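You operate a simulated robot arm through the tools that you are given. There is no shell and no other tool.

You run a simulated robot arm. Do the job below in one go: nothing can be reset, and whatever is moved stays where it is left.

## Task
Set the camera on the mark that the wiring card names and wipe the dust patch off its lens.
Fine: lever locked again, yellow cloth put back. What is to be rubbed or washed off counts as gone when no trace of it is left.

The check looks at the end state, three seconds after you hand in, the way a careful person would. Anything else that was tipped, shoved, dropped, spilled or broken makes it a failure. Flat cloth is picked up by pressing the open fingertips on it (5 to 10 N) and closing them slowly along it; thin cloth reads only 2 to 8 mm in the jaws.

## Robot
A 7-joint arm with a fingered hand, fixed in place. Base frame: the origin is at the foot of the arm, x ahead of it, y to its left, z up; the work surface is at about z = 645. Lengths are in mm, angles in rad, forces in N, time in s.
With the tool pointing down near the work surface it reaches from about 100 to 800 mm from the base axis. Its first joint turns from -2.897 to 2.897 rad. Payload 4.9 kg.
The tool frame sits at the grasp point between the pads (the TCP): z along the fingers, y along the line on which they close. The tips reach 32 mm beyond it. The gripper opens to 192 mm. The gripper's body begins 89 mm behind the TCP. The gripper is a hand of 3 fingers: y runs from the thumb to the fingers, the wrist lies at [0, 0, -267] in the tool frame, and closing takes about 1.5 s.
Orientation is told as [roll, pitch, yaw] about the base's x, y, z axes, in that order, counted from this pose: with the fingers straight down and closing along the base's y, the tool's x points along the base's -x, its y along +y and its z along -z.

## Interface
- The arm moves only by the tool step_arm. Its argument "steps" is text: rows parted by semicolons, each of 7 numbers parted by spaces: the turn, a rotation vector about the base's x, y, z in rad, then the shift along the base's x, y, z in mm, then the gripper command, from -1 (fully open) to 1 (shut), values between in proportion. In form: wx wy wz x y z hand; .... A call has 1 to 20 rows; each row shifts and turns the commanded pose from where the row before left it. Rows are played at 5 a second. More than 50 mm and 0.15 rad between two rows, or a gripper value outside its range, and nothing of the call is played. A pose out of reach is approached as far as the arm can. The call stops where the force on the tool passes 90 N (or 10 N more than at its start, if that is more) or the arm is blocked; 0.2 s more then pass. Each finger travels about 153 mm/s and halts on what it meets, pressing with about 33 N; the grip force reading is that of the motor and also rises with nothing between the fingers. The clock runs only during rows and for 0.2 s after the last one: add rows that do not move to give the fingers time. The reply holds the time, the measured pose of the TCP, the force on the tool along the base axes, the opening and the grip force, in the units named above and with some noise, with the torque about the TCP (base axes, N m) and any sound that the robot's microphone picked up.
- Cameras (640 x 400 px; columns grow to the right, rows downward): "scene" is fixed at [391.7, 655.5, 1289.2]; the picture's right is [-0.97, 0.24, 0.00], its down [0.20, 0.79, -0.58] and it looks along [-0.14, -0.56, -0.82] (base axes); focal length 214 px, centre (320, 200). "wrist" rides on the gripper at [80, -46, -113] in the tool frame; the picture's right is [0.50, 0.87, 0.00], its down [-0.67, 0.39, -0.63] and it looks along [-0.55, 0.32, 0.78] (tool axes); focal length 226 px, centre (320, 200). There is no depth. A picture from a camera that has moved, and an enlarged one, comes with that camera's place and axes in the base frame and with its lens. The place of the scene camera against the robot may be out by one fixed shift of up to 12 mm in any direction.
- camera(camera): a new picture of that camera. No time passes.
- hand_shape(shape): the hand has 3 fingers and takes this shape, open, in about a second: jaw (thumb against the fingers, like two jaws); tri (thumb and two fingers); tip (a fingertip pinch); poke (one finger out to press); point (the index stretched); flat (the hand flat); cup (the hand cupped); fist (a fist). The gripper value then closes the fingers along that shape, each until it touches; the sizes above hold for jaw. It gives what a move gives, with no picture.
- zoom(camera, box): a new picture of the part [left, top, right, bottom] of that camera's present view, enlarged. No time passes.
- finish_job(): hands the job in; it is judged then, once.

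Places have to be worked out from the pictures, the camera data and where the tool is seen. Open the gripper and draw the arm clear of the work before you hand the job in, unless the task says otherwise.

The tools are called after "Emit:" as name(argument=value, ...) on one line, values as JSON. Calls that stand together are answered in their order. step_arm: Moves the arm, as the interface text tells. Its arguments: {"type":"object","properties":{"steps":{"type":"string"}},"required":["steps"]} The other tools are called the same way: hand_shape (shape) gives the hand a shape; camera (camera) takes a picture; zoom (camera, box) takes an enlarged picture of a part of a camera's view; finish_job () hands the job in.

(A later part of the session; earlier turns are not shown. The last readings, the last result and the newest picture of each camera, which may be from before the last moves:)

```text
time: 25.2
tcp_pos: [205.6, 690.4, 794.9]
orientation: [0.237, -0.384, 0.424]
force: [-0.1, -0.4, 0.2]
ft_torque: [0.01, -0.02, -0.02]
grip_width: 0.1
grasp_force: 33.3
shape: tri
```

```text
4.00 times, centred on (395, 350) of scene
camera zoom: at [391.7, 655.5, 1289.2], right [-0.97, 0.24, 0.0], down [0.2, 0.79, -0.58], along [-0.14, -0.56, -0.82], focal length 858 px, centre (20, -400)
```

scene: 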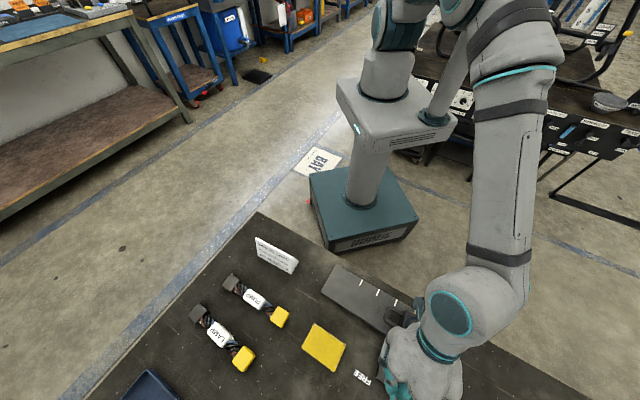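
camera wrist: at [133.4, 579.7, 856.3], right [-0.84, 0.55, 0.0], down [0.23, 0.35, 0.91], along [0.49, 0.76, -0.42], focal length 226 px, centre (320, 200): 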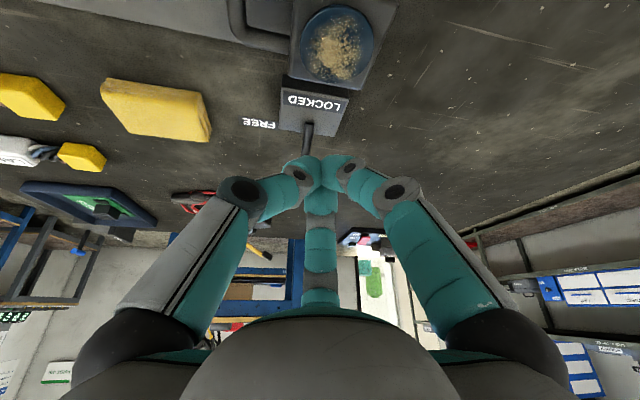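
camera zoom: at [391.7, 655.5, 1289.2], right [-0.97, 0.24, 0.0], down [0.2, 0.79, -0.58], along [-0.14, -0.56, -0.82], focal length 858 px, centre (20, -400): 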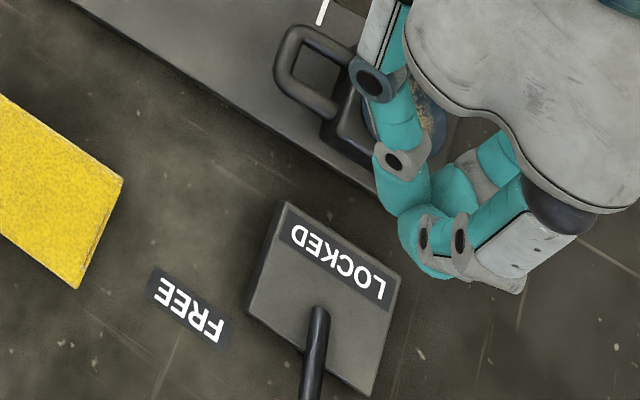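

The lever has swung far over. I lift to get a full view of its bar and angle.

Emit:
step_arm(steps="0 0 0 -10 -20 40 1;0 0 0 -10 -20 40 1;0 0 0 0 0 0 1")

Emit:
camera(camera="wrist")

Emit:
zoom(camera="wrist", box=[240, 60, 400, 160])

```text
time: 26.0
tcp_pos: [186.2, 648.6, 876.7]
orientation: [0.238, -0.384, 0.421]
force: [0.1, 0.3, -0.2]
ft_torque: [-0.03, 0.01, 0.01]
grip_width: 0.3
grasp_force: 33.3
shape: tri
```

```text
taken
camera wrist: at [114.4, 538.5, 938.6], right [-0.84, 0.55, 0.0], down [0.23, 0.35, 0.91], along [0.49, 0.76, -0.42], focal length 226 px, centre (320, 200)
```

wrist: 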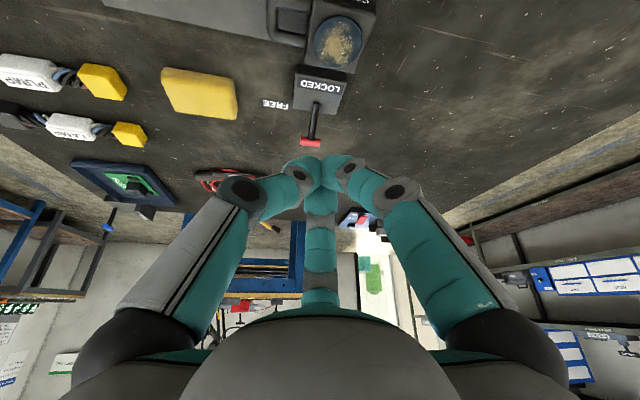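

```text
4.00 times, centred on (320, 110) of wrist
camera zoom: at [114.4, 538.5, 938.6], right [-0.84, 0.55, 0.0], down [0.23, 0.35, 0.91], along [0.49, 0.76, -0.42], focal length 904 px, centre (320, 560)
```

zoom: 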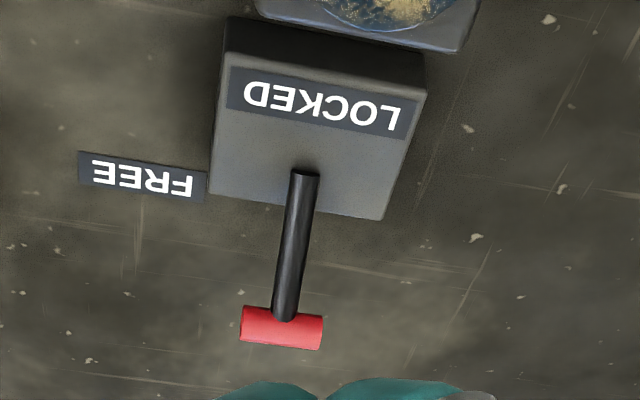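

The lever is at roughly 50–60° from vertical and stays there. I go back and push it further along its arc to feel for the end stop.

Emit:
step_arm(steps="0 0 0 17.2 21.6 -34 1;0 0 0 17.2 21.6 -34 1;0 0 0 17.2 21.6 -34 1;0 0 0 17.2 21.6 -34 1;0 0 0 0 0 0 1")

Emit:
step_arm(steps="0 0 0 2.8 2.8 -3 1;0 0 0 2.8 2.8 -3 1;0 0 0 2.1 2.1 -2.5 1;0 0 0 2.1 2.1 -2.5 1")

Emit:
step_arm(steps="0 0 0 1.8 1.8 -3 1;0 0 0 1.8 1.8 -3 1;0 0 0 1.8 1.8 -3 1")

Emit:
camera(camera="wrist")

```text
time: 27.2
tcp_pos: [255.4, 735.1, 738.2]
orientation: [0.237, -0.386, 0.423]
force: [0.2, 0.3, -0.2]
ft_torque: [0.03, -0.01, 0.0]
grip_width: 0.0
grasp_force: 32.8
shape: tri
```

```text
time: 28.2
tcp_pos: [265.2, 744.2, 726.6]
orientation: [0.237, -0.386, 0.422]
force: [0.4, -1.0, -0.8]
ft_torque: [-0.02, -0.02, 0.02]
grip_width: 0.0
grasp_force: 32.6
shape: tri
```

```text
time: 29.0
tcp_pos: [270.0, 752.9, 723.9]
orientation: [0.246, -0.39, 0.423]
force: [-29.1, -35.8, 54.0]
ft_torque: [-0.59, 0.54, 0.02]
grip_width: 0.1
grasp_force: 33.0
shape: tri
```

```text
taken
camera wrist: at [197.2, 642.2, 785.2], right [-0.84, 0.54, 0.0], down [0.23, 0.35, 0.91], along [0.49, 0.76, -0.42], focal length 226 px, centre (320, 200)
```

wrist: 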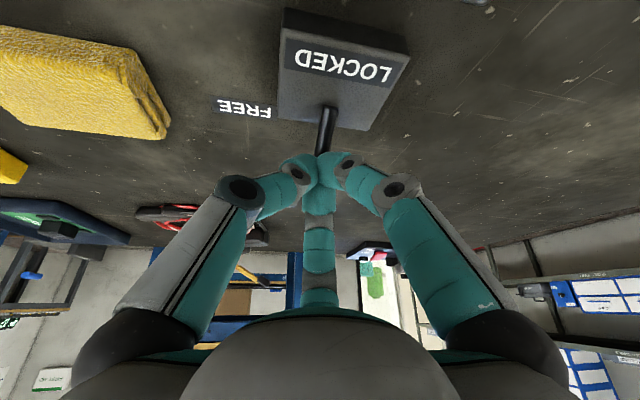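

That is a firm end stop (reaction along the arc at ~50°), so the lever is at FREE. I back off along the push direction and lift clear.

Emit:
step_arm(steps="0 0 0 -3 -3 4 1;0 0 0 -5 -5 6 1;0 0 0 -12 -12 12 1;0 0 0 -15 -15 25 1;0 0 0 -20 -20 35 1;0 0 0 -10 -15 40 1;0 0 0 0 0 0 1")

Emit:
camera(camera="wrist")

Emit:
zoom(camera="wrist", box=[240, 60, 400, 160])

Emit:
zoom(camera="wrist", box=[200, 0, 400, 90])

```text
time: 30.6
tcp_pos: [206.2, 680.2, 840.1]
orientation: [0.238, -0.384, 0.423]
force: [-0.9, 0.0, 0.9]
ft_torque: [-0.01, 0.02, -0.01]
grip_width: 0.0
grasp_force: 33.1
shape: tri
```

```text
taken
camera wrist: at [133.9, 569.0, 901.5], right [-0.84, 0.55, 0.0], down [0.23, 0.35, 0.91], along [0.49, 0.76, -0.42], focal length 226 px, centre (320, 200)
```

wrist: 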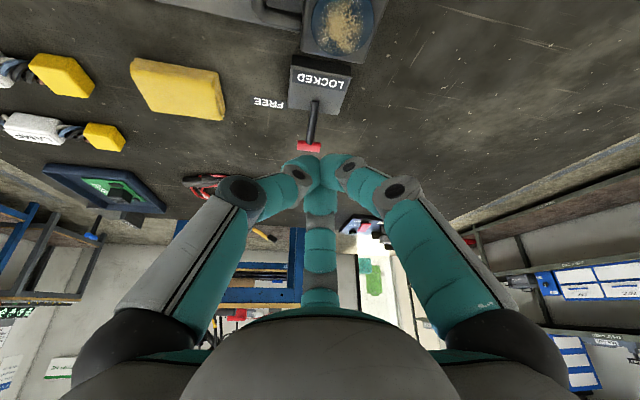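

```text
4.00 times, centred on (320, 110) of wrist
camera zoom: at [133.9, 569.0, 901.5], right [-0.84, 0.55, 0.0], down [0.23, 0.35, 0.91], along [0.49, 0.76, -0.42], focal length 904 px, centre (320, 560)
```

zoom: 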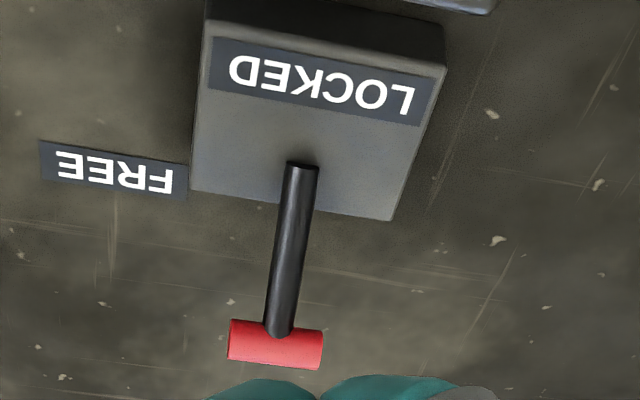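

```text
3.20 times, centred on (300, 45) of wrist
camera zoom: at [133.9, 569.0, 901.5], right [-0.84, 0.55, 0.0], down [0.23, 0.35, 0.91], along [0.49, 0.76, -0.42], focal length 723 px, centre (384, 696)
```

zoom: 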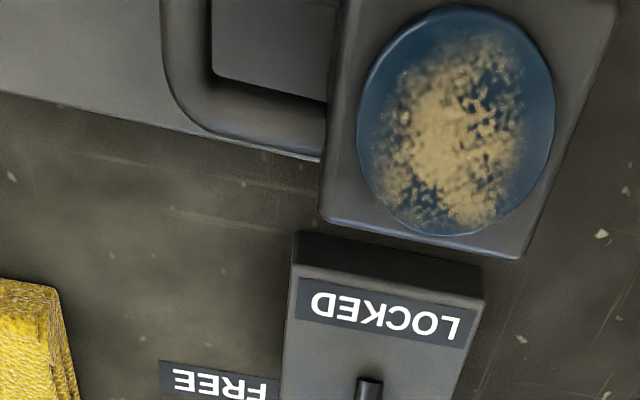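

Lever is at FREE. Next I untilt the hand, yaw to 45° and go to the far (−u) side of the camera, staying high, to push it along the rail toward mark 2.

Emit:
step_arm(steps="-0.0755 0.049 0 -17.4 6.6 -4 1;-0.0755 0.049 0 -17.4 6.6 -4 1;-0.0755 0.049 0 -17.4 6.6 -4 1;-0.0755 0.049 0 -17.4 6.6 -4 1;-0.0755 0.049 0 -17.4 6.6 -4 1;0 0 0.105 0 0 0 1;0 0 0.105 0 0 0 1;0 0 0.105 0 0 0 1;0 0 0 0 0 0 1")

Emit:
camera(camera="wrist")

Emit:
zoom(camera="scene", box=[320, 240, 520, 400])

```text
time: 32.6
tcp_pos: [120.4, 713.8, 819.6]
orientation: [0.001, 0.001, 0.786]
force: [0.3, 0.8, 0.2]
ft_torque: [0.0, -0.03, -0.02]
grip_width: 0.0
grasp_force: 32.8
shape: tri
```

```text
taken
camera wrist: at [95.9, 624.6, 933.3], right [-0.97, 0.26, 0.0], down [0.2, 0.75, 0.63], along [0.16, 0.61, -0.78], focal length 226 px, centre (320, 200)
```

wrist: 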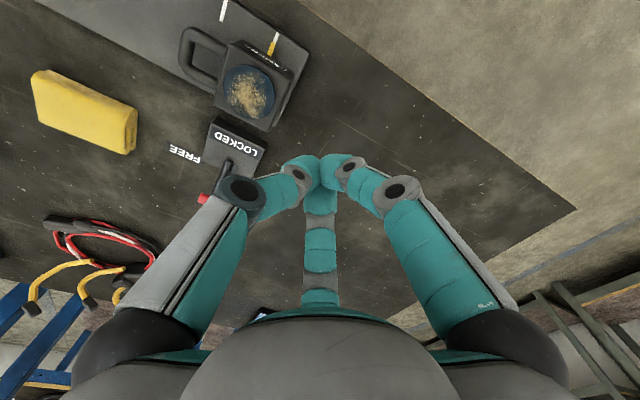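

```text
2.50 times, centred on (420, 320) of scene
camera zoom: at [391.7, 655.5, 1289.2], right [-0.97, 0.24, 0.0], down [0.2, 0.79, -0.58], along [-0.14, -0.56, -0.82], focal length 536 px, centre (70, -100)
```

zoom: 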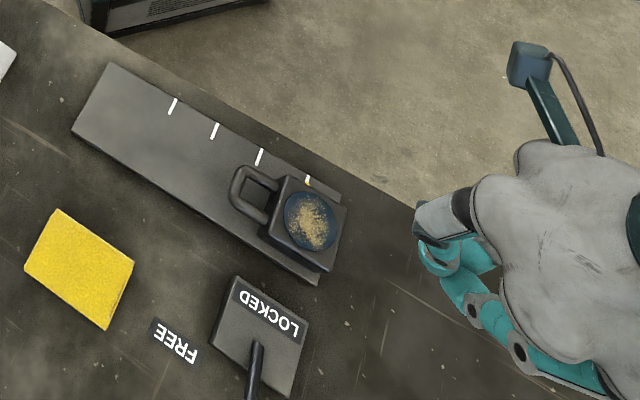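

I zoom in on the camera from this angle to locate its −u side face and the pointer precisely.

Emit:
zoom(camera="wrist", box=[160, 10, 320, 140])

```text
3.08 times, centred on (240, 75) of wrist
camera zoom: at [95.9, 624.6, 933.3], right [-0.97, 0.26, 0.0], down [0.2, 0.75, 0.63], along [0.16, 0.61, -0.78], focal length 696 px, centre (566, 585)
```

zoom: 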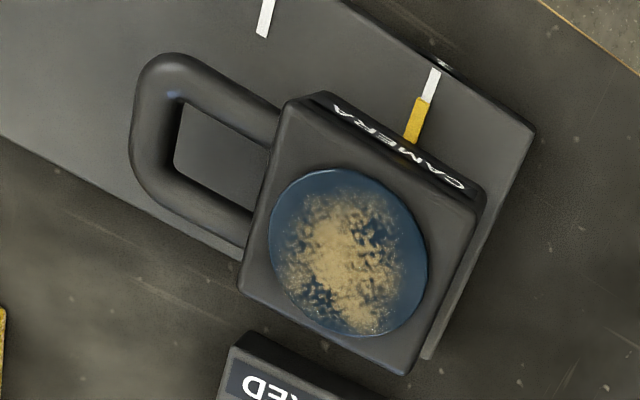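

Body spans u≈−372…−317, v≈560…618, top z≈700; marks are 50 mm apart. I descend beside the −u face and approach in small steps.

Emit:
step_arm(steps="0 0 0 0 0 -38 1;0 0 0 0 0 -38 1;0 0 0 0 0 -37 1;0 0 0 0 0 0 1")

Emit:
camera(camera="wrist")

Emit:
zoom(camera="scene", box=[320, 240, 520, 400])

```text
time: 33.6
tcp_pos: [120.9, 714.8, 708.4]
orientation: [0.001, 0.0, 0.784]
force: [-0.4, 0.1, -0.1]
ft_torque: [0.0, 0.01, 0.01]
grip_width: 0.2
grasp_force: 33.6
shape: tri
```

```text
taken
camera wrist: at [97.0, 625.0, 821.6], right [-0.97, 0.26, 0.0], down [0.2, 0.75, 0.63], along [0.16, 0.61, -0.78], focal length 226 px, centre (320, 200)
```

wrist: 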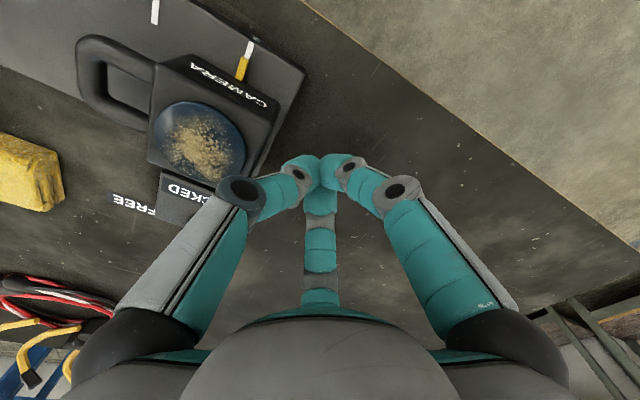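

```text
2.50 times, centred on (420, 320) of scene
camera zoom: at [391.7, 655.5, 1289.2], right [-0.97, 0.24, 0.0], down [0.2, 0.79, -0.58], along [-0.14, -0.56, -0.82], focal length 536 px, centre (70, -100)
```

zoom: 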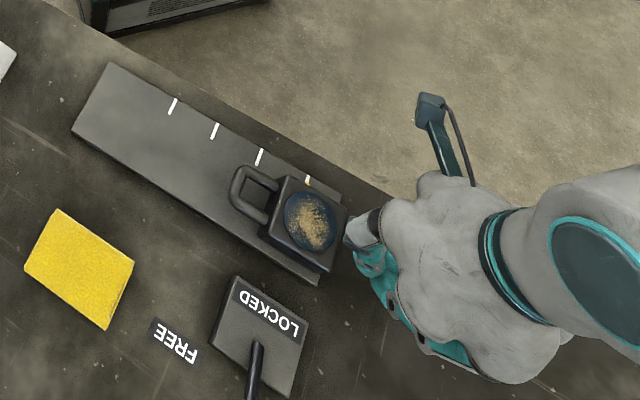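

With this yaw the sloped thumb would lean over the lens rim. I raise, turn to yaw −15° so two fingers straddle the push direction with a steeper front, then come back down.

Emit:
step_arm(steps="0 0 0 0 0 35 1;0 0 0 0 0 35 1;0 0 -0.131 0 0 0 1;0 0 -0.131 0 0 0 1;0 0 -0.131 0 0 0 1;0 0 -0.131 0 0 0 1;0 0 -0.131 0 0 0 1;0 0 -0.131 0 0 0 1;0 0 -0.131 0 0 0 1;0 0 -0.131 0 0 0 1;0 0 0 0 0 0 1")

Emit:
camera(camera="wrist")

Emit:
zoom(camera="scene", box=[320, 240, 520, 400])

```text
time: 36.0
tcp_pos: [120.2, 712.2, 776.3]
orientation: [0.0, -0.001, -0.267]
force: [0.2, 0.6, -0.3]
ft_torque: [-0.02, -0.01, -0.02]
grip_width: 0.0
grasp_force: 32.9
shape: tri
```

```text
taken
camera wrist: at [30.4, 689.0, 890.4], right [-0.26, 0.97, 0.0], down [0.75, 0.2, 0.63], along [0.61, 0.16, -0.78], focal length 226 px, centre (320, 200)
```

wrist: 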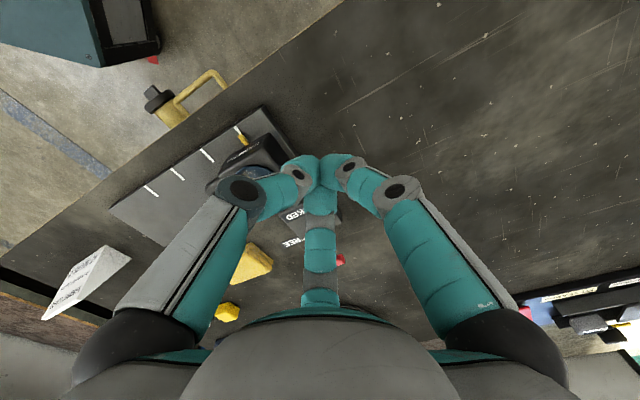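

```text
2.50 times, centred on (420, 320) of scene
camera zoom: at [391.7, 655.5, 1289.2], right [-0.97, 0.24, 0.0], down [0.2, 0.79, -0.58], along [-0.14, -0.56, -0.82], focal length 536 px, centre (70, -100)
```

zoom: 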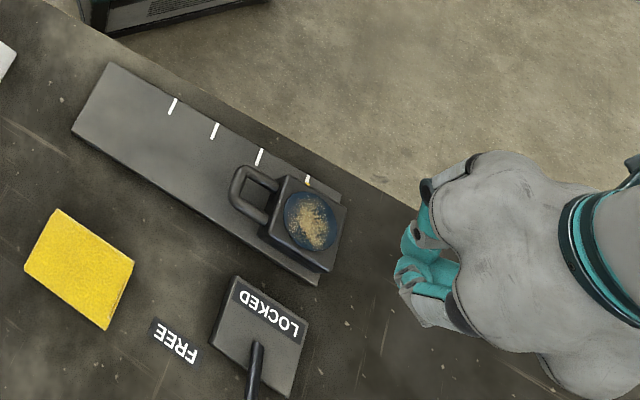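

The thumb and one finger now straddle the push direction. I descend and approach the −u face, watching for contact force.

Emit:
step_arm(steps="0 0 0 0 0 -35 1;0 0 0 0 0 -34 1;0 0 0 0 0 0 1;0 0 0 3.5 -3.5 0 1;0 0 0 3.5 -3.5 0 1;0 0 0 3.5 -3.5 0 1;0 0 0 3.5 -3.5 0 1")

Emit:
step_arm(steps="0 0 0 2.1 -2.1 0 1;0 0 0 2.1 -2.1 0 1")

Emit:
step_arm(steps="0 0 0 2.1 -2.1 0 1;0 0 0 2.1 -2.1 0 1")

Emit:
zoom(camera="scene", box=[360, 270, 460, 350])

Emit:
camera(camera="wrist")

```text
time: 37.6
tcp_pos: [134.9, 699.1, 707.6]
orientation: [0.0, 0.0, -0.266]
force: [1.0, 1.0, -0.3]
ft_torque: [0.03, -0.01, -0.01]
grip_width: 0.0
grasp_force: 32.9
shape: tri
```

```text
time: 38.2
tcp_pos: [137.8, 694.8, 708.9]
orientation: [0.001, 0.0, -0.264]
force: [-0.7, 0.2, 0.3]
ft_torque: [-0.01, -0.02, 0.05]
grip_width: 0.1
grasp_force: 32.7
shape: tri
```

```text
time: 38.8
tcp_pos: [141.7, 690.5, 707.2]
orientation: [0.0, 0.0, -0.264]
force: [-0.4, -0.6, 0.0]
ft_torque: [-0.05, -0.03, 0.03]
grip_width: 0.1
grasp_force: 33.5
shape: tri
```

```text
5.00 times, centred on (410, 310) of scene
camera zoom: at [391.7, 655.5, 1289.2], right [-0.97, 0.24, 0.0], down [0.2, 0.79, -0.58], along [-0.14, -0.56, -0.82], focal length 1072 px, centre (-130, -350)
```

zoom: 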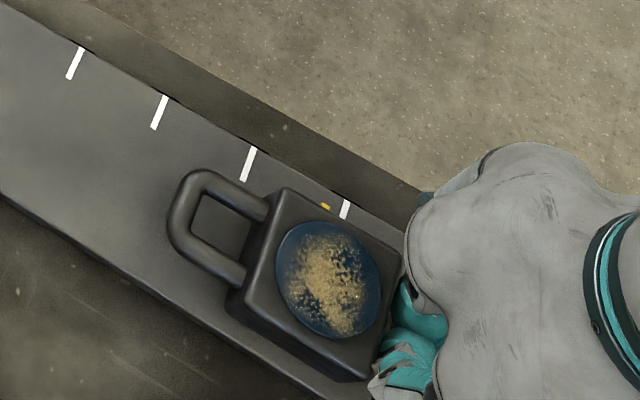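

```text
taken
camera wrist: at [52.8, 667.2, 821.3], right [-0.26, 0.97, 0.0], down [0.75, 0.2, 0.63], along [0.61, 0.16, -0.78], focal length 226 px, centre (320, 200)
```

wrist: 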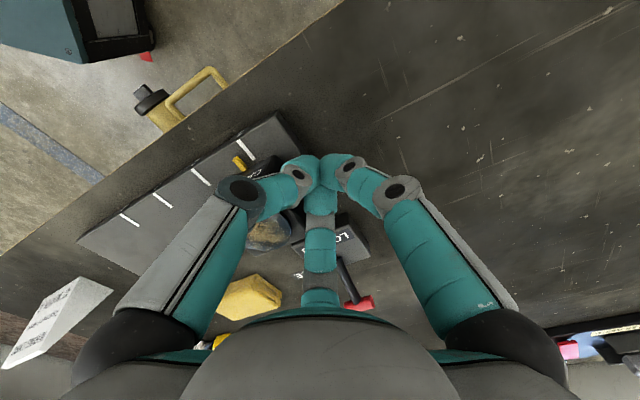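

The camera is sliding freely (pointer already off mark 1). I continue pushing about 25 mm and re-measure.

Emit:
step_arm(steps="0 0 0 2.8 -2.8 0 1;0 0 0 2.8 -2.8 0 1;0 0 0 2.8 -2.8 0 1;0 0 0 2.8 -2.8 0 1;0 0 0 2.8 -2.8 0 1;0 0 0 2.8 -2.8 0 1;0 0 0 0 0 0 1")

Emit:
zoom(camera="scene", box=[360, 270, 440, 330])

Emit:
zoom(camera="wrist", box=[130, 110, 310, 250])

```text
time: 40.4
tcp_pos: [158.4, 673.9, 708.5]
orientation: [-0.001, 0.0, -0.264]
force: [-1.2, 0.4, -0.1]
ft_torque: [0.02, -0.04, 0.02]
grip_width: 0.0
grasp_force: 33.2
shape: tri
```

```text
6.67 times, centred on (400, 300) of scene
camera zoom: at [391.7, 655.5, 1289.2], right [-0.97, 0.24, 0.0], down [0.2, 0.79, -0.58], along [-0.14, -0.56, -0.82], focal length 1430 px, centre (-213, -467)
```

zoom: 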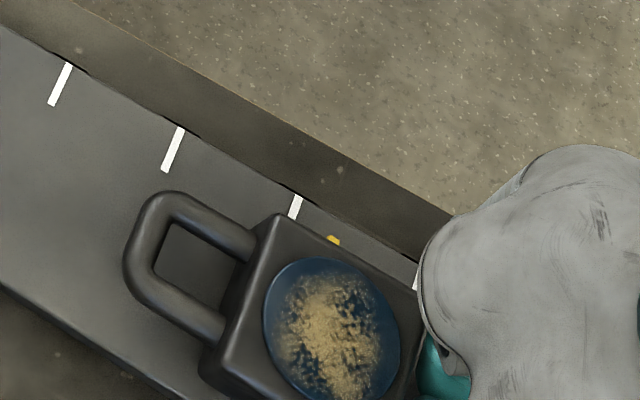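

```text
2.86 times, centred on (220, 180) of wrist
camera zoom: at [69.6, 650.2, 821.7], right [-0.26, 0.97, 0.0], down [0.75, 0.2, 0.63], along [0.61, 0.16, -0.78], focal length 646 px, centre (606, 257)
```

zoom: 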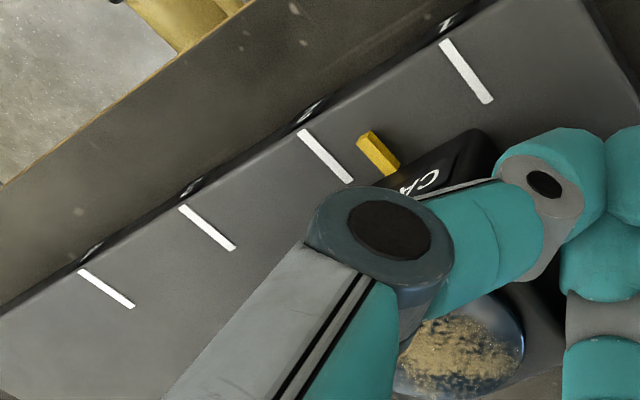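

Pointer is about 16 mm short of mark 2. I push 12 mm more and measure again.

Emit:
step_arm(steps="0 0 0 2.1 -2.1 0 1;0 0 0 2.1 -2.1 0 1;0 0 0 2.1 -2.1 0 1;0 0 0 2.1 -2.1 0 1;0 0 0 0 0 0 1")

Emit:
zoom(camera="scene", box=[370, 275, 410, 305])

Emit:
zoom(camera="wrist", box=[170, 120, 260, 180])

```text
time: 41.6
tcp_pos: [166.1, 664.4, 708.8]
orientation: [-0.001, 0.002, -0.264]
force: [-1.5, 0.4, 0.2]
ft_torque: [-0.01, -0.01, 0.03]
grip_width: 0.1
grasp_force: 32.9
shape: tri
```

```text
13.33 times, centred on (390, 290) of scene
camera zoom: at [391.7, 655.5, 1289.2], right [-0.97, 0.24, 0.0], down [0.2, 0.79, -0.58], along [-0.14, -0.56, -0.82], focal length 2860 px, centre (-613, -1000)
```

zoom: 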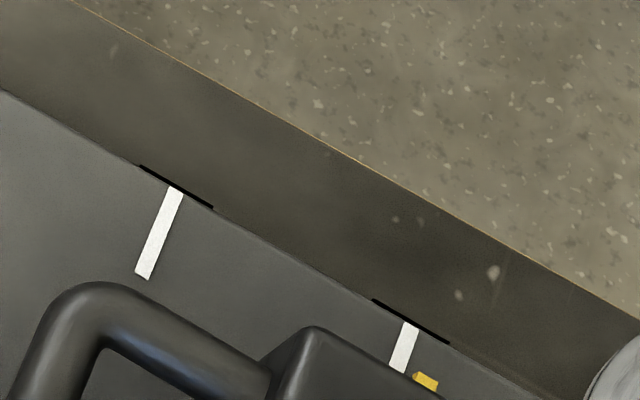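

```text
6.67 times, centred on (215, 150) of wrist
camera zoom: at [77.5, 642.4, 821.3], right [-0.26, 0.97, 0.0], down [0.75, 0.2, 0.63], along [0.61, 0.16, -0.78], focal length 1507 px, centre (1020, 533)
```

zoom: 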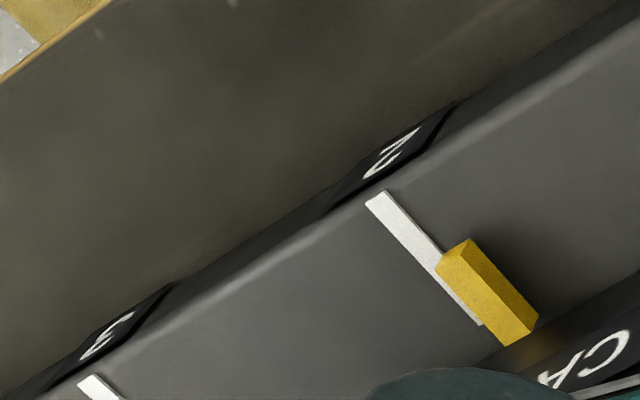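

About 5.5 mm remain. I push three 1.8 mm steps and re-check.

Emit:
step_arm(steps="0 0 0 1.3 -1.3 0 1;0 0 0 1.3 -1.3 0 1;0 0 0 1.2 -1.2 0 1;0 0 0 0 0 0 1")

Emit:
zoom(camera="scene", box=[370, 275, 410, 305])

Emit:
zoom(camera="wrist", box=[170, 120, 260, 180])

```text
time: 42.6
tcp_pos: [170.2, 662.1, 707.3]
orientation: [0.0, 0.0, -0.263]
force: [0.9, 0.9, 0.7]
ft_torque: [0.02, -0.04, 0.05]
grip_width: 0.3
grasp_force: 32.9
shape: tri
```

```text
13.33 times, centred on (390, 290) of scene
camera zoom: at [391.7, 655.5, 1289.2], right [-0.97, 0.24, 0.0], down [0.2, 0.79, -0.58], along [-0.14, -0.56, -0.82], focal length 2860 px, centre (-613, -1000)
```

zoom: 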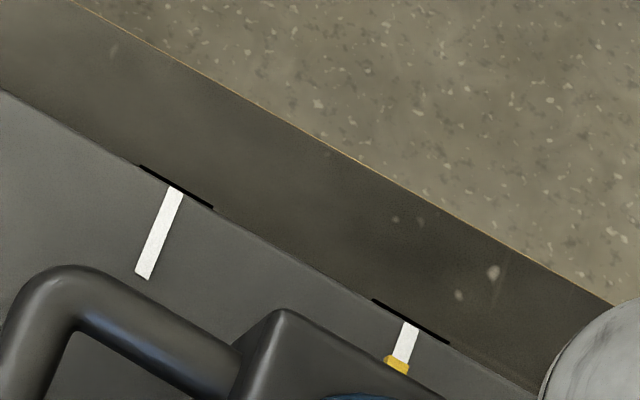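

```text
6.67 times, centred on (215, 150) of wrist
camera zoom: at [81.8, 638.6, 821.1], right [-0.26, 0.97, 0.0], down [0.75, 0.2, 0.63], along [0.61, 0.16, -0.78], focal length 1507 px, centre (1020, 533)
```

zoom: 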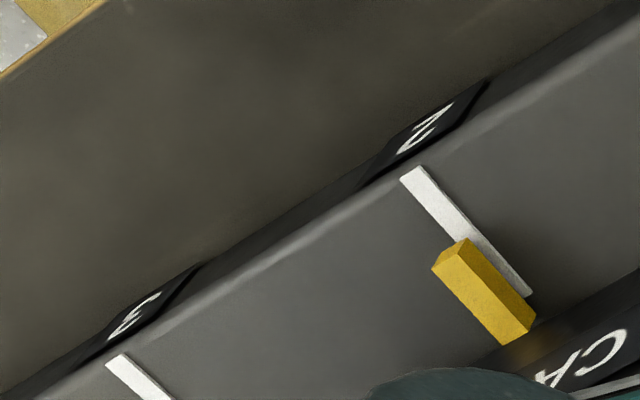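

It looks aligned within about a millimetre; I zoom harder from both cameras to judge the remaining offset including the pointer's height parallax.

Emit:
zoom(camera="wrist", box=[224, 138, 256, 174])

Emit:
zoom(camera="scene", box=[388, 296, 404, 306])

```text
11.11 times, centred on (240, 156) of wrist
camera zoom: at [81.8, 638.6, 821.1], right [-0.26, 0.97, 0.0], down [0.75, 0.2, 0.63], along [0.61, 0.16, -0.78], focal length 2512 px, centre (1209, 689)
```

zoom: 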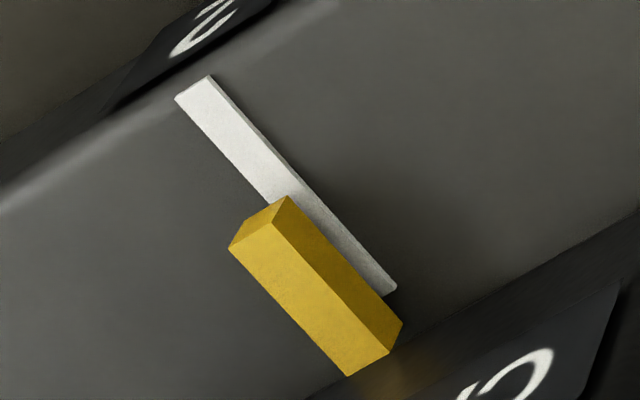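

```text
16.00 times, centred on (396, 301) of scene
camera zoom: at [391.7, 655.5, 1289.2], right [-0.97, 0.24, 0.0], down [0.2, 0.79, -0.58], along [-0.14, -0.56, -0.82], focal length 3432 px, centre (-896, -1416)
```

zoom: 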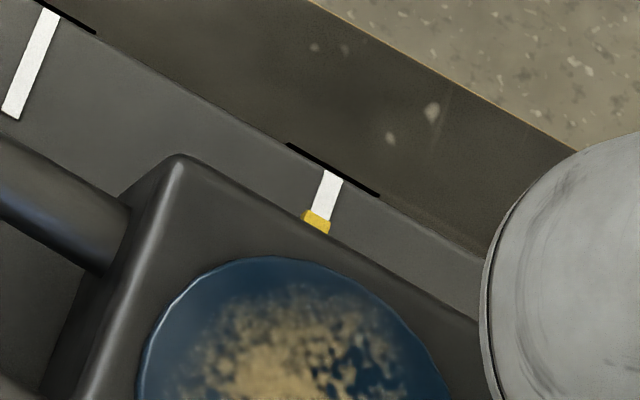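

The pointer may sit a bit past the mark centre; I zoom even closer in the scene view to measure it against the mark edges, and on mark 3 for reference.

Emit:
zoom(camera="scene", box=[393, 297, 401, 302])

Emit:
zoom(camera="scene", box=[375, 288, 383, 293])

```text
16.00 times, centred on (397, 300) of scene
camera zoom: at [391.7, 655.5, 1289.2], right [-0.97, 0.24, 0.0], down [0.2, 0.79, -0.58], along [-0.14, -0.56, -0.82], focal length 3432 px, centre (-912, -1392)
```

zoom: 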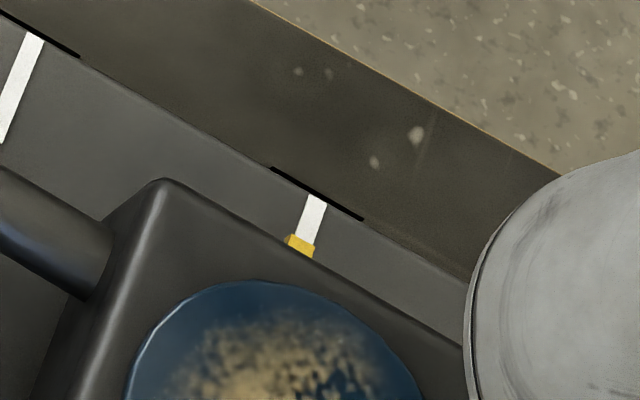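

```text
16.00 times, centred on (379, 290) of scene
camera zoom: at [391.7, 655.5, 1289.2], right [-0.97, 0.24, 0.0], down [0.2, 0.79, -0.58], along [-0.14, -0.56, -0.82], focal length 3432 px, centre (-624, -1248)
```

zoom: 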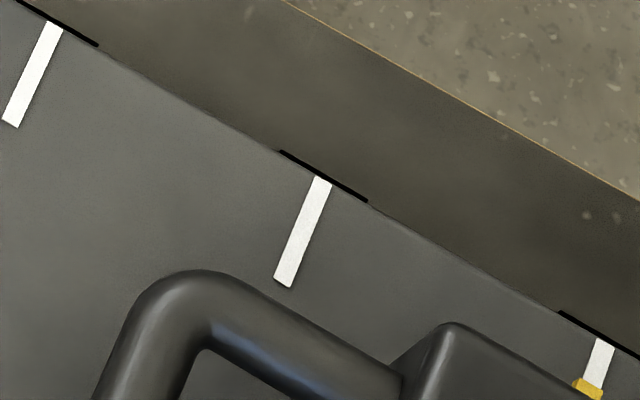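

The pointer seems within ~1–2 mm of mark 2's centre. I retreat, rise, and look straight along the mark (camera at the same position along the rail) to judge without parallax.

Emit:
step_arm(steps="0 0 0 -10.5 10.5 0 1;0 0 0 -10.5 10.5 0 1;0 0 0 0 0 45 1;0 0 0 0 0 40 1;0 0 0.1315 12.6 -16.6 0 1;0 0 0.1315 12.6 -16.6 0 1;0 0 0.1315 12.6 -16.6 0 1;0 0 0.1315 12.6 -16.6 0 1;0 0 0 0 0 0 1")

Emit:
camera(camera="wrist")

Emit:
zoom(camera="wrist", box=[300, 80, 340, 120])

```text
time: 44.6
tcp_pos: [199.1, 615.0, 794.5]
orientation: [-0.002, 0.0, 0.264]
force: [0.0, 0.7, -0.2]
ft_torque: [-0.01, 0.0, 0.0]
grip_width: 0.0
grasp_force: 32.4
shape: tri
```

```text
taken
camera wrist: at [134.3, 550.2, 906.6], right [-0.71, 0.71, 0.0], down [0.55, 0.55, 0.63], along [0.45, 0.45, -0.78], focal length 226 px, centre (320, 200)
```

wrist: 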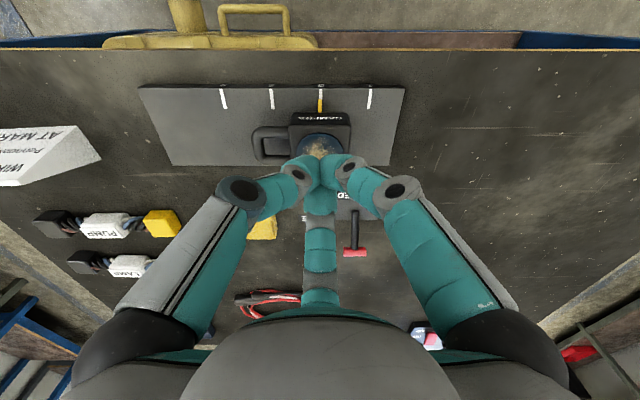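

```text
10.00 times, centred on (320, 100) of wrist
camera zoom: at [134.3, 550.2, 906.6], right [-0.71, 0.71, 0.0], down [0.55, 0.55, 0.63], along [0.45, 0.45, -0.78], focal length 2261 px, centre (320, 1200)
```

zoom: 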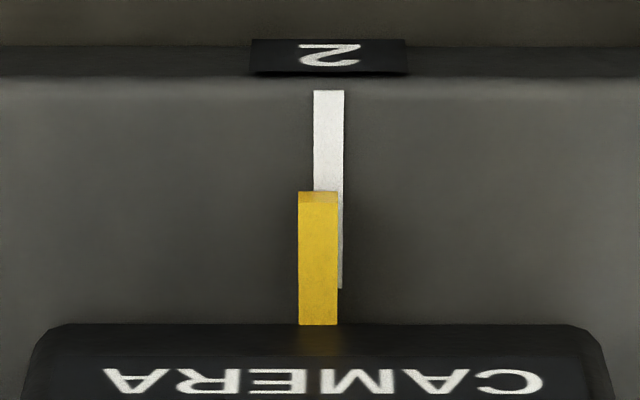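

Parallax-free view: the pointer overlaps mark 2, its centre about 1 mm off the mark's centre — good. Now I relock the lever: tilt forward and carry the closed fingers over and beyond the red bar.

Emit:
step_arm(steps="0 0 0 0 0 30 1;0.0636 -0.0636 0 21.6 36 2 1;0.0636 -0.0636 0 21.6 36 2 1;0.0636 -0.0636 0 21.6 36 2 1;0.0636 -0.0636 0 21.6 36 2 1;0.0636 -0.0636 0 21.6 36 2 1;0 0 0 0 0 0 1")

Emit:
camera(camera="wrist")

Emit:
camera(camera="scene")

```text
time: 46.2
tcp_pos: [309.9, 794.7, 832.7]
orientation: [0.237, -0.385, 0.216]
force: [1.0, 0.1, 0.0]
ft_torque: [-0.01, 0.01, 0.02]
grip_width: 0.0
grasp_force: 33.7
shape: tri
```

```text
taken
camera wrist: at [217.1, 701.6, 894.8], right [-0.71, 0.71, 0.0], down [0.3, 0.3, 0.91], along [0.64, 0.64, -0.42], focal length 226 px, centre (320, 200)
```

wrist: 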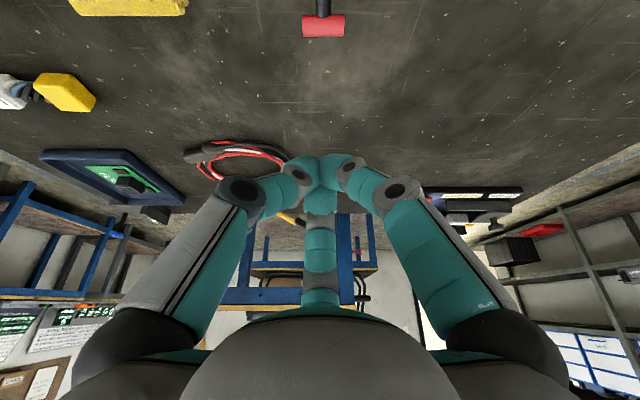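

```text
taken
```

scene: 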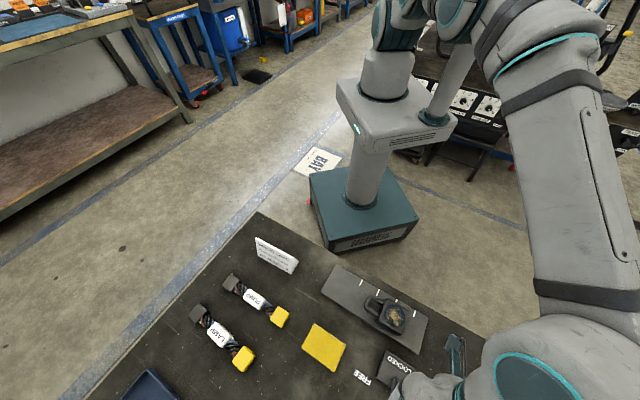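

The bar is centred laterally with the hand, tips will come down ~12 mm beyond it. I descend behind the bar.

Emit:
step_arm(steps="0 0 0 0 0 -35 1;0 0 0 0 0 -30 1;0 0 0 0 0 -20 1;0 0 0 0 0 -15 1;0 0 0 0 0 0 1")

Emit:
camera(camera="wrist")

```text
time: 47.4
tcp_pos: [309.7, 796.0, 732.1]
orientation: [0.238, -0.386, 0.213]
force: [-0.6, -0.6, 0.3]
ft_torque: [0.0, 0.02, 0.0]
grip_width: 0.0
grasp_force: 32.9
shape: tri
```

```text
taken
camera wrist: at [215.9, 702.9, 794.3], right [-0.71, 0.71, 0.0], down [0.3, 0.3, 0.91], along [0.64, 0.64, -0.42], focal length 226 px, centre (320, 200)
```

wrist: 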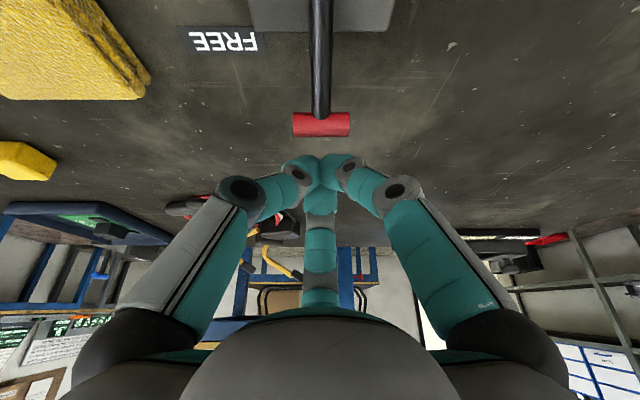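

The tips are past the bar. I lower 12 mm more for a secure hook, then draw back (−v) in small steps until contact.

Emit:
step_arm(steps="0 0 0 0 0 -6 1;0 0 0 0 0 -6 1;0 0 0 -2.8 -2.8 0 1;0 0 0 -2.8 -2.8 0 1;0 0 0 -2.8 -2.8 0 1")

Emit:
step_arm(steps="0 0 0 -2.1 -2.1 0 1;0 0 0 -2.1 -2.1 0 1;0 0 0 -2.1 -2.1 0.5 1")

Emit:
camera(camera="wrist")

```text
time: 48.6
tcp_pos: [300.4, 788.7, 721.3]
orientation: [0.238, -0.385, 0.215]
force: [0.3, 0.3, 0.0]
ft_torque: [0.0, 0.02, 0.01]
grip_width: 0.2
grasp_force: 33.0
shape: tri
```

```text
time: 49.4
tcp_pos: [295.7, 784.8, 724.9]
orientation: [0.242, -0.39, 0.214]
force: [9.6, 7.1, 10.0]
ft_torque: [0.22, -0.03, -0.16]
grip_width: 0.1
grasp_force: 32.5
shape: tri
```

```text
taken
camera wrist: at [201.6, 690.4, 786.1], right [-0.71, 0.71, 0.0], down [0.3, 0.29, 0.91], along [0.64, 0.64, -0.42], focal length 226 px, centre (320, 200)
```

wrist: 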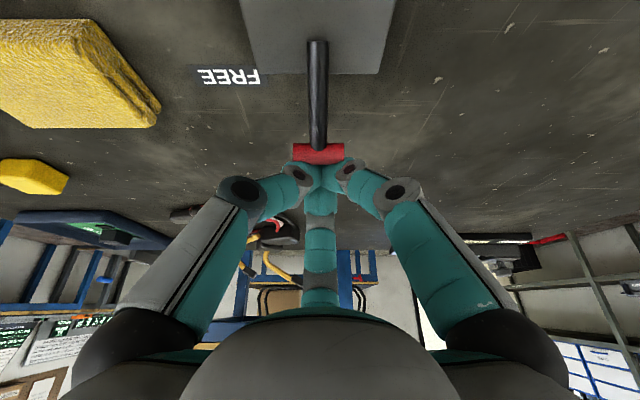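

The tilted underside presses the bar's top and jams (reaction +v and +z), so hooking from outside won't work. I back off, and will instead cage the bar between the fingers: one finger behind it, thumb and the other in front.

Emit:
step_arm(steps="0 0 0 7 7 2 1;0 0 0 0 0 40 1;0 0 0 0 0 40 0.6;0 0 0 -22.3 -21.5 -9.8 0.2;0 0 0 -22.3 -21.5 -9.8 0.2;0 0 0 0 0 0 0.2;0 0 0 0 0 0 0.2")

Emit:
camera(camera="wrist")

```text
time: 51.0
tcp_pos: [256.5, 745.6, 785.8]
orientation: [0.235, -0.386, 0.216]
force: [0.5, -0.7, -0.5]
ft_torque: [-0.01, -0.03, 0.04]
grip_width: 76.3
grasp_force: 0.0
shape: tri
```

```text
taken
camera wrist: at [163.3, 652.4, 847.2], right [-0.71, 0.71, 0.0], down [0.3, 0.3, 0.91], along [0.64, 0.64, -0.42], focal length 226 px, centre (320, 200)
```

wrist: 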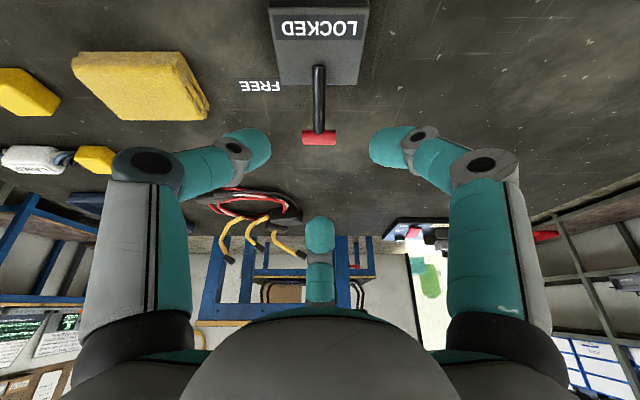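

The bar is centred between the thumb and finger, with the third finger beyond. I move down along the tool axis to put the bar between the pads.

Emit:
step_arm(steps="0 0 0 7 7 -21 0.2;0 0 0 7 7 -21 0.2;0 0 0 7 7 -21 0.2;0 0 0 7 7 -21 0.2;0 0 0 0 0 0 0.2")

Emit:
camera(camera="wrist")

```text
time: 52.2
tcp_pos: [283.6, 774.4, 699.9]
orientation: [0.237, -0.387, 0.216]
force: [1.1, -0.3, -0.2]
ft_torque: [-0.02, 0.0, 0.02]
grip_width: 76.6
grasp_force: 0.1
shape: tri
```

```text
taken
camera wrist: at [189.9, 681.2, 761.6], right [-0.71, 0.71, 0.0], down [0.3, 0.3, 0.91], along [0.64, 0.64, -0.42], focal length 226 px, centre (320, 200)
```

wrist: 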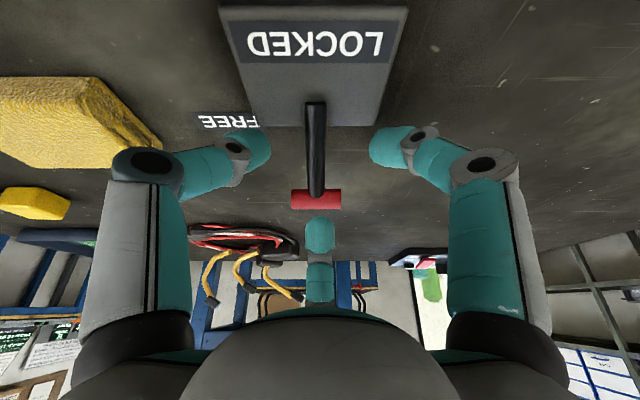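

The bar sits exactly at the grasp point. I close partially into a cage around it and check.

Emit:
step_arm(steps="0 0 0 0 0 0 0.4;0 0 0 0 0 0 0.55;0 0 0 0 0 0 0.65;0 0 0 0 0 0 0.65;0 0 0 0 0 0 0.65")

Emit:
camera(camera="wrist")

```text
time: 53.4
tcp_pos: [283.6, 774.7, 699.2]
orientation: [0.238, -0.385, 0.214]
force: [0.0, 0.2, 0.1]
ft_torque: [0.0, 0.02, 0.0]
grip_width: 34.3
grasp_force: 0.0
shape: tri
```

```text
taken
camera wrist: at [189.9, 681.1, 761.8], right [-0.71, 0.71, 0.0], down [0.3, 0.3, 0.91], along [0.64, 0.64, -0.42], focal length 226 px, centre (320, 200)
```

wrist: 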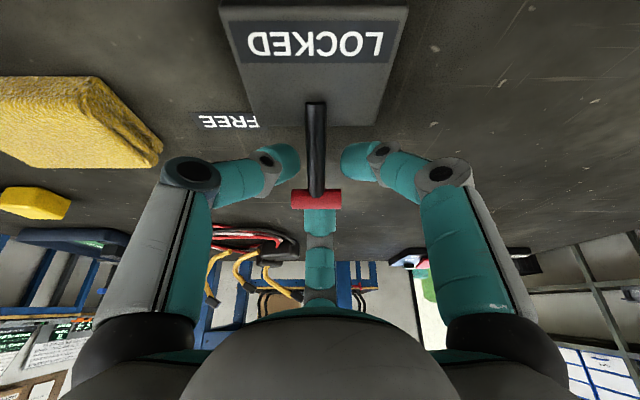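

The cage is good: stem between thumb and finger, third finger behind the bar. I pull back along the arc in small steps.

Emit:
step_arm(steps="0 0 0 -2.83 -2.83 3.5 0.65;0 0 0 -2.83 -2.83 4 0.65;0 0 0 -3.29 -3.29 3.25 0.65")

Emit:
step_arm(steps="0 0 0 -3.29 -3.29 3.25 0.65;0 0 0 -3.64 -3.64 2.4 0.65")

Emit:
camera(camera="wrist")

```text
time: 54.2
tcp_pos: [274.7, 765.5, 710.1]
orientation: [0.236, -0.385, 0.215]
force: [0.1, -0.6, -0.1]
ft_torque: [-0.01, 0.01, 0.01]
grip_width: 34.0
grasp_force: 0.1
shape: tri
```

```text
time: 54.8
tcp_pos: [267.2, 758.3, 716.7]
orientation: [0.236, -0.386, 0.214]
force: [1.7, 1.5, 1.2]
ft_torque: [-0.02, 0.0, 0.0]
grip_width: 34.1
grasp_force: 0.0
shape: tri
```

```text
taken
camera wrist: at [173.9, 665.0, 778.5], right [-0.71, 0.71, 0.0], down [0.3, 0.3, 0.91], along [0.64, 0.64, -0.42], focal length 226 px, centre (320, 200)
```

wrist: 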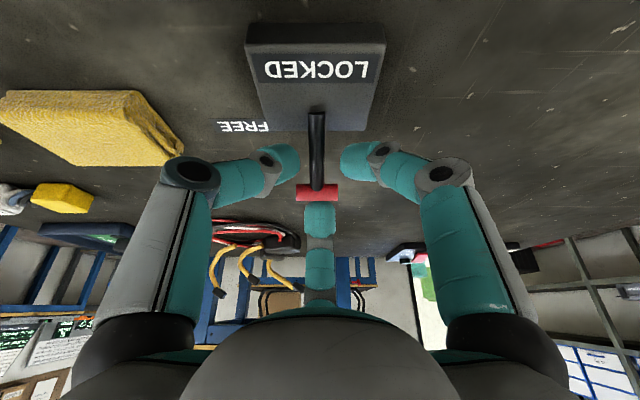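

Contact is light (~2.5 N) and the lever is following. I continue along the arc toward vertical.

Emit:
step_arm(steps="0 0 0 -3.64 -3.64 2.4 0.65;0 0 0 -3.85 -3.85 1.45 0.65")

Emit:
step_arm(steps="0 0 0 -3.85 -3.85 1.45 0.65;0 0 0 -4 -4 0.5 0.65")

Emit:
camera(camera="wrist")

```text
time: 55.4
tcp_pos: [260.0, 750.8, 721.8]
orientation: [0.237, -0.385, 0.214]
force: [1.8, 1.8, 3.3]
ft_torque: [0.11, -0.15, -0.02]
grip_width: 34.2
grasp_force: 0.0
shape: tri
```

```text
time: 56.0
tcp_pos: [251.5, 742.1, 719.6]
orientation: [0.237, -0.385, 0.218]
force: [0.4, -0.3, 0.2]
ft_torque: [0.04, 0.0, 0.0]
grip_width: 33.7
grasp_force: 0.1
shape: tri
```

```text
taken
camera wrist: at [158.4, 648.7, 783.1], right [-0.71, 0.71, 0.0], down [0.3, 0.3, 0.91], along [0.64, 0.64, -0.43], focal length 226 px, centre (320, 200)
```

wrist: 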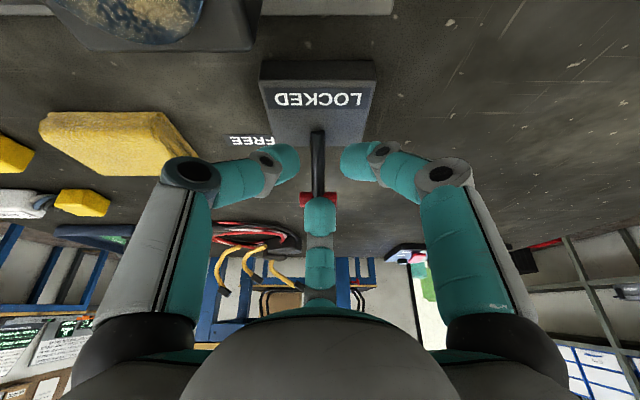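

The bar's apparent size shows it never moved: the finger slid over its top because I rose before contact. I lift, reopen, and go in deeper (tips lower) so the finger hooks well below the bar.

Emit:
step_arm(steps="0 0 0 -2 -2 10 0.65;0 0 0 0 0 28 0.5;0 0 0 0 0 28 0.2;0 0 0 0 0 0 0.2;0 0 0 9.2 9.2 -24 0.2;0 0 0 9 9 -24 0.2;0 0 0 9 9 -25 0.2;0 0 0 9 9 -25 0.2;0 0 0 0 0 0 0.2")

Emit:
camera(camera="wrist")

```text
time: 58.0
tcp_pos: [286.0, 777.4, 689.8]
orientation: [0.238, -0.386, 0.215]
force: [-0.6, -0.4, -0.3]
ft_torque: [0.02, -0.02, 0.05]
grip_width: 76.5
grasp_force: 0.0
shape: tri
```

```text
taken
camera wrist: at [193.1, 683.8, 751.3], right [-0.71, 0.71, 0.0], down [0.3, 0.3, 0.91], along [0.64, 0.64, -0.42], focal length 226 px, centre (320, 200)
```

wrist: 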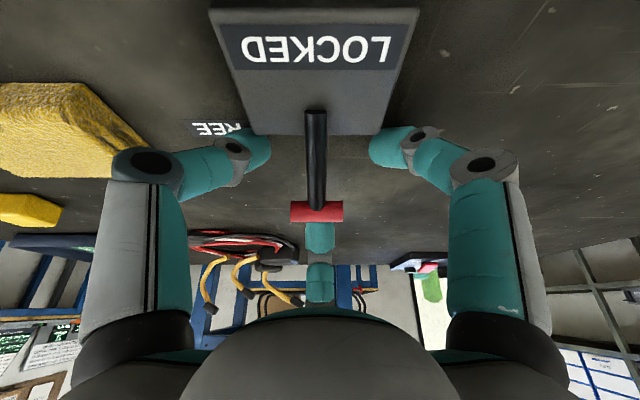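

The bar now sits higher between the pads with the third finger extending well below it. I close the cage and pull straight back (−v), watching force.

Emit:
step_arm(steps="0 0 0 0 0 0 0.4;0 0 0 0 0 0 0.6;0 0 0 0 0 0 0.7;0 0 0 0 0 0 0.7;0 0 0 0 0 0 0.7")

Emit:
step_arm(steps="0 0 0 -2.1 -2.1 0 0.7;0 0 0 -2.1 -2.1 0 0.7;0 0 0 -2.1 -2.1 0 0.7")

Emit:
step_arm(steps="0 0 0 -2.1 -2.1 0.5 0.7;0 0 0 -2.1 -2.1 0.5 0.7")

Emit:
camera(camera="wrist")

```text
time: 59.2
tcp_pos: [286.2, 776.5, 690.1]
orientation: [0.237, -0.387, 0.215]
force: [0.0, 0.2, 0.3]
ft_torque: [-0.02, 0.0, -0.01]
grip_width: 29.2
grasp_force: 0.0
shape: tri
```

```text
time: 60.0
tcp_pos: [280.7, 770.9, 689.5]
orientation: [0.236, -0.385, 0.216]
force: [-0.4, -0.3, 0.3]
ft_torque: [0.0, -0.01, 0.02]
grip_width: 29.0
grasp_force: 0.1
shape: tri
```

```text
time: 60.6
tcp_pos: [276.3, 765.9, 692.0]
orientation: [0.238, -0.387, 0.215]
force: [0.6, 0.3, 0.4]
ft_torque: [0.0, -0.03, -0.02]
grip_width: 28.9
grasp_force: 0.0
shape: tri
```

```text
taken
camera wrist: at [183.1, 672.9, 753.2], right [-0.71, 0.71, 0.0], down [0.3, 0.3, 0.91], along [0.64, 0.64, -0.42], focal length 226 px, centre (320, 200)
```

wrist: 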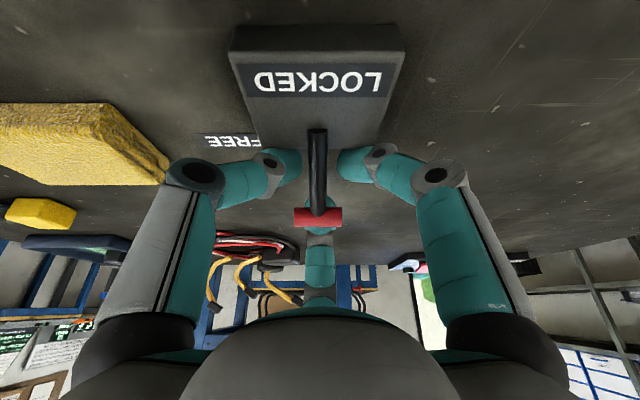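

No contact yet; the finger is well hooked below the bar. I keep pulling.

Emit:
step_arm(steps="0 0 0 -2.1 -2.1 0.5 0.7;0 0 0 -2.1 -2.1 0.5 0.7")

Emit:
step_arm(steps="0 0 0 -2.1 -2.1 0.5 0.7;0 0 0 -2.1 -2.1 0.5 0.7")

Emit:
camera(camera="wrist")

```text
time: 61.2
tcp_pos: [273.5, 762.4, 691.9]
orientation: [0.235, -0.387, 0.215]
force: [3.1, 2.9, 1.5]
ft_torque: [0.04, -0.05, 0.03]
grip_width: 28.7
grasp_force: 0.2
shape: tri
```

```text
time: 61.8
tcp_pos: [270.0, 758.8, 696.2]
orientation: [0.24, -0.386, 0.215]
force: [15.6, 11.9, -0.5]
ft_torque: [0.38, -0.39, 0.34]
grip_width: 28.2
grasp_force: 0.1
shape: tri
```

```text
taken
camera wrist: at [175.3, 665.2, 757.2], right [-0.71, 0.71, 0.0], down [0.3, 0.3, 0.91], along [0.64, 0.64, -0.42], focal length 226 px, centre (320, 200)
```

wrist: 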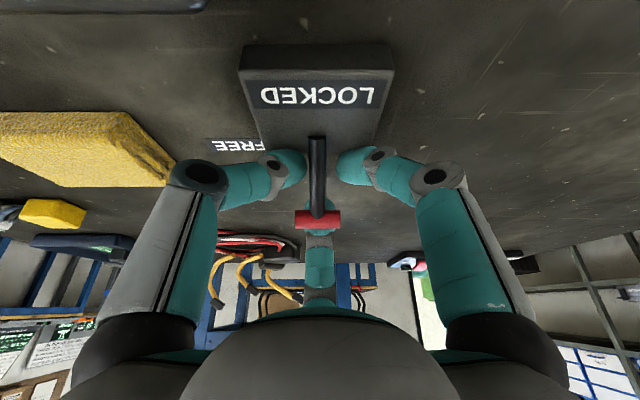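

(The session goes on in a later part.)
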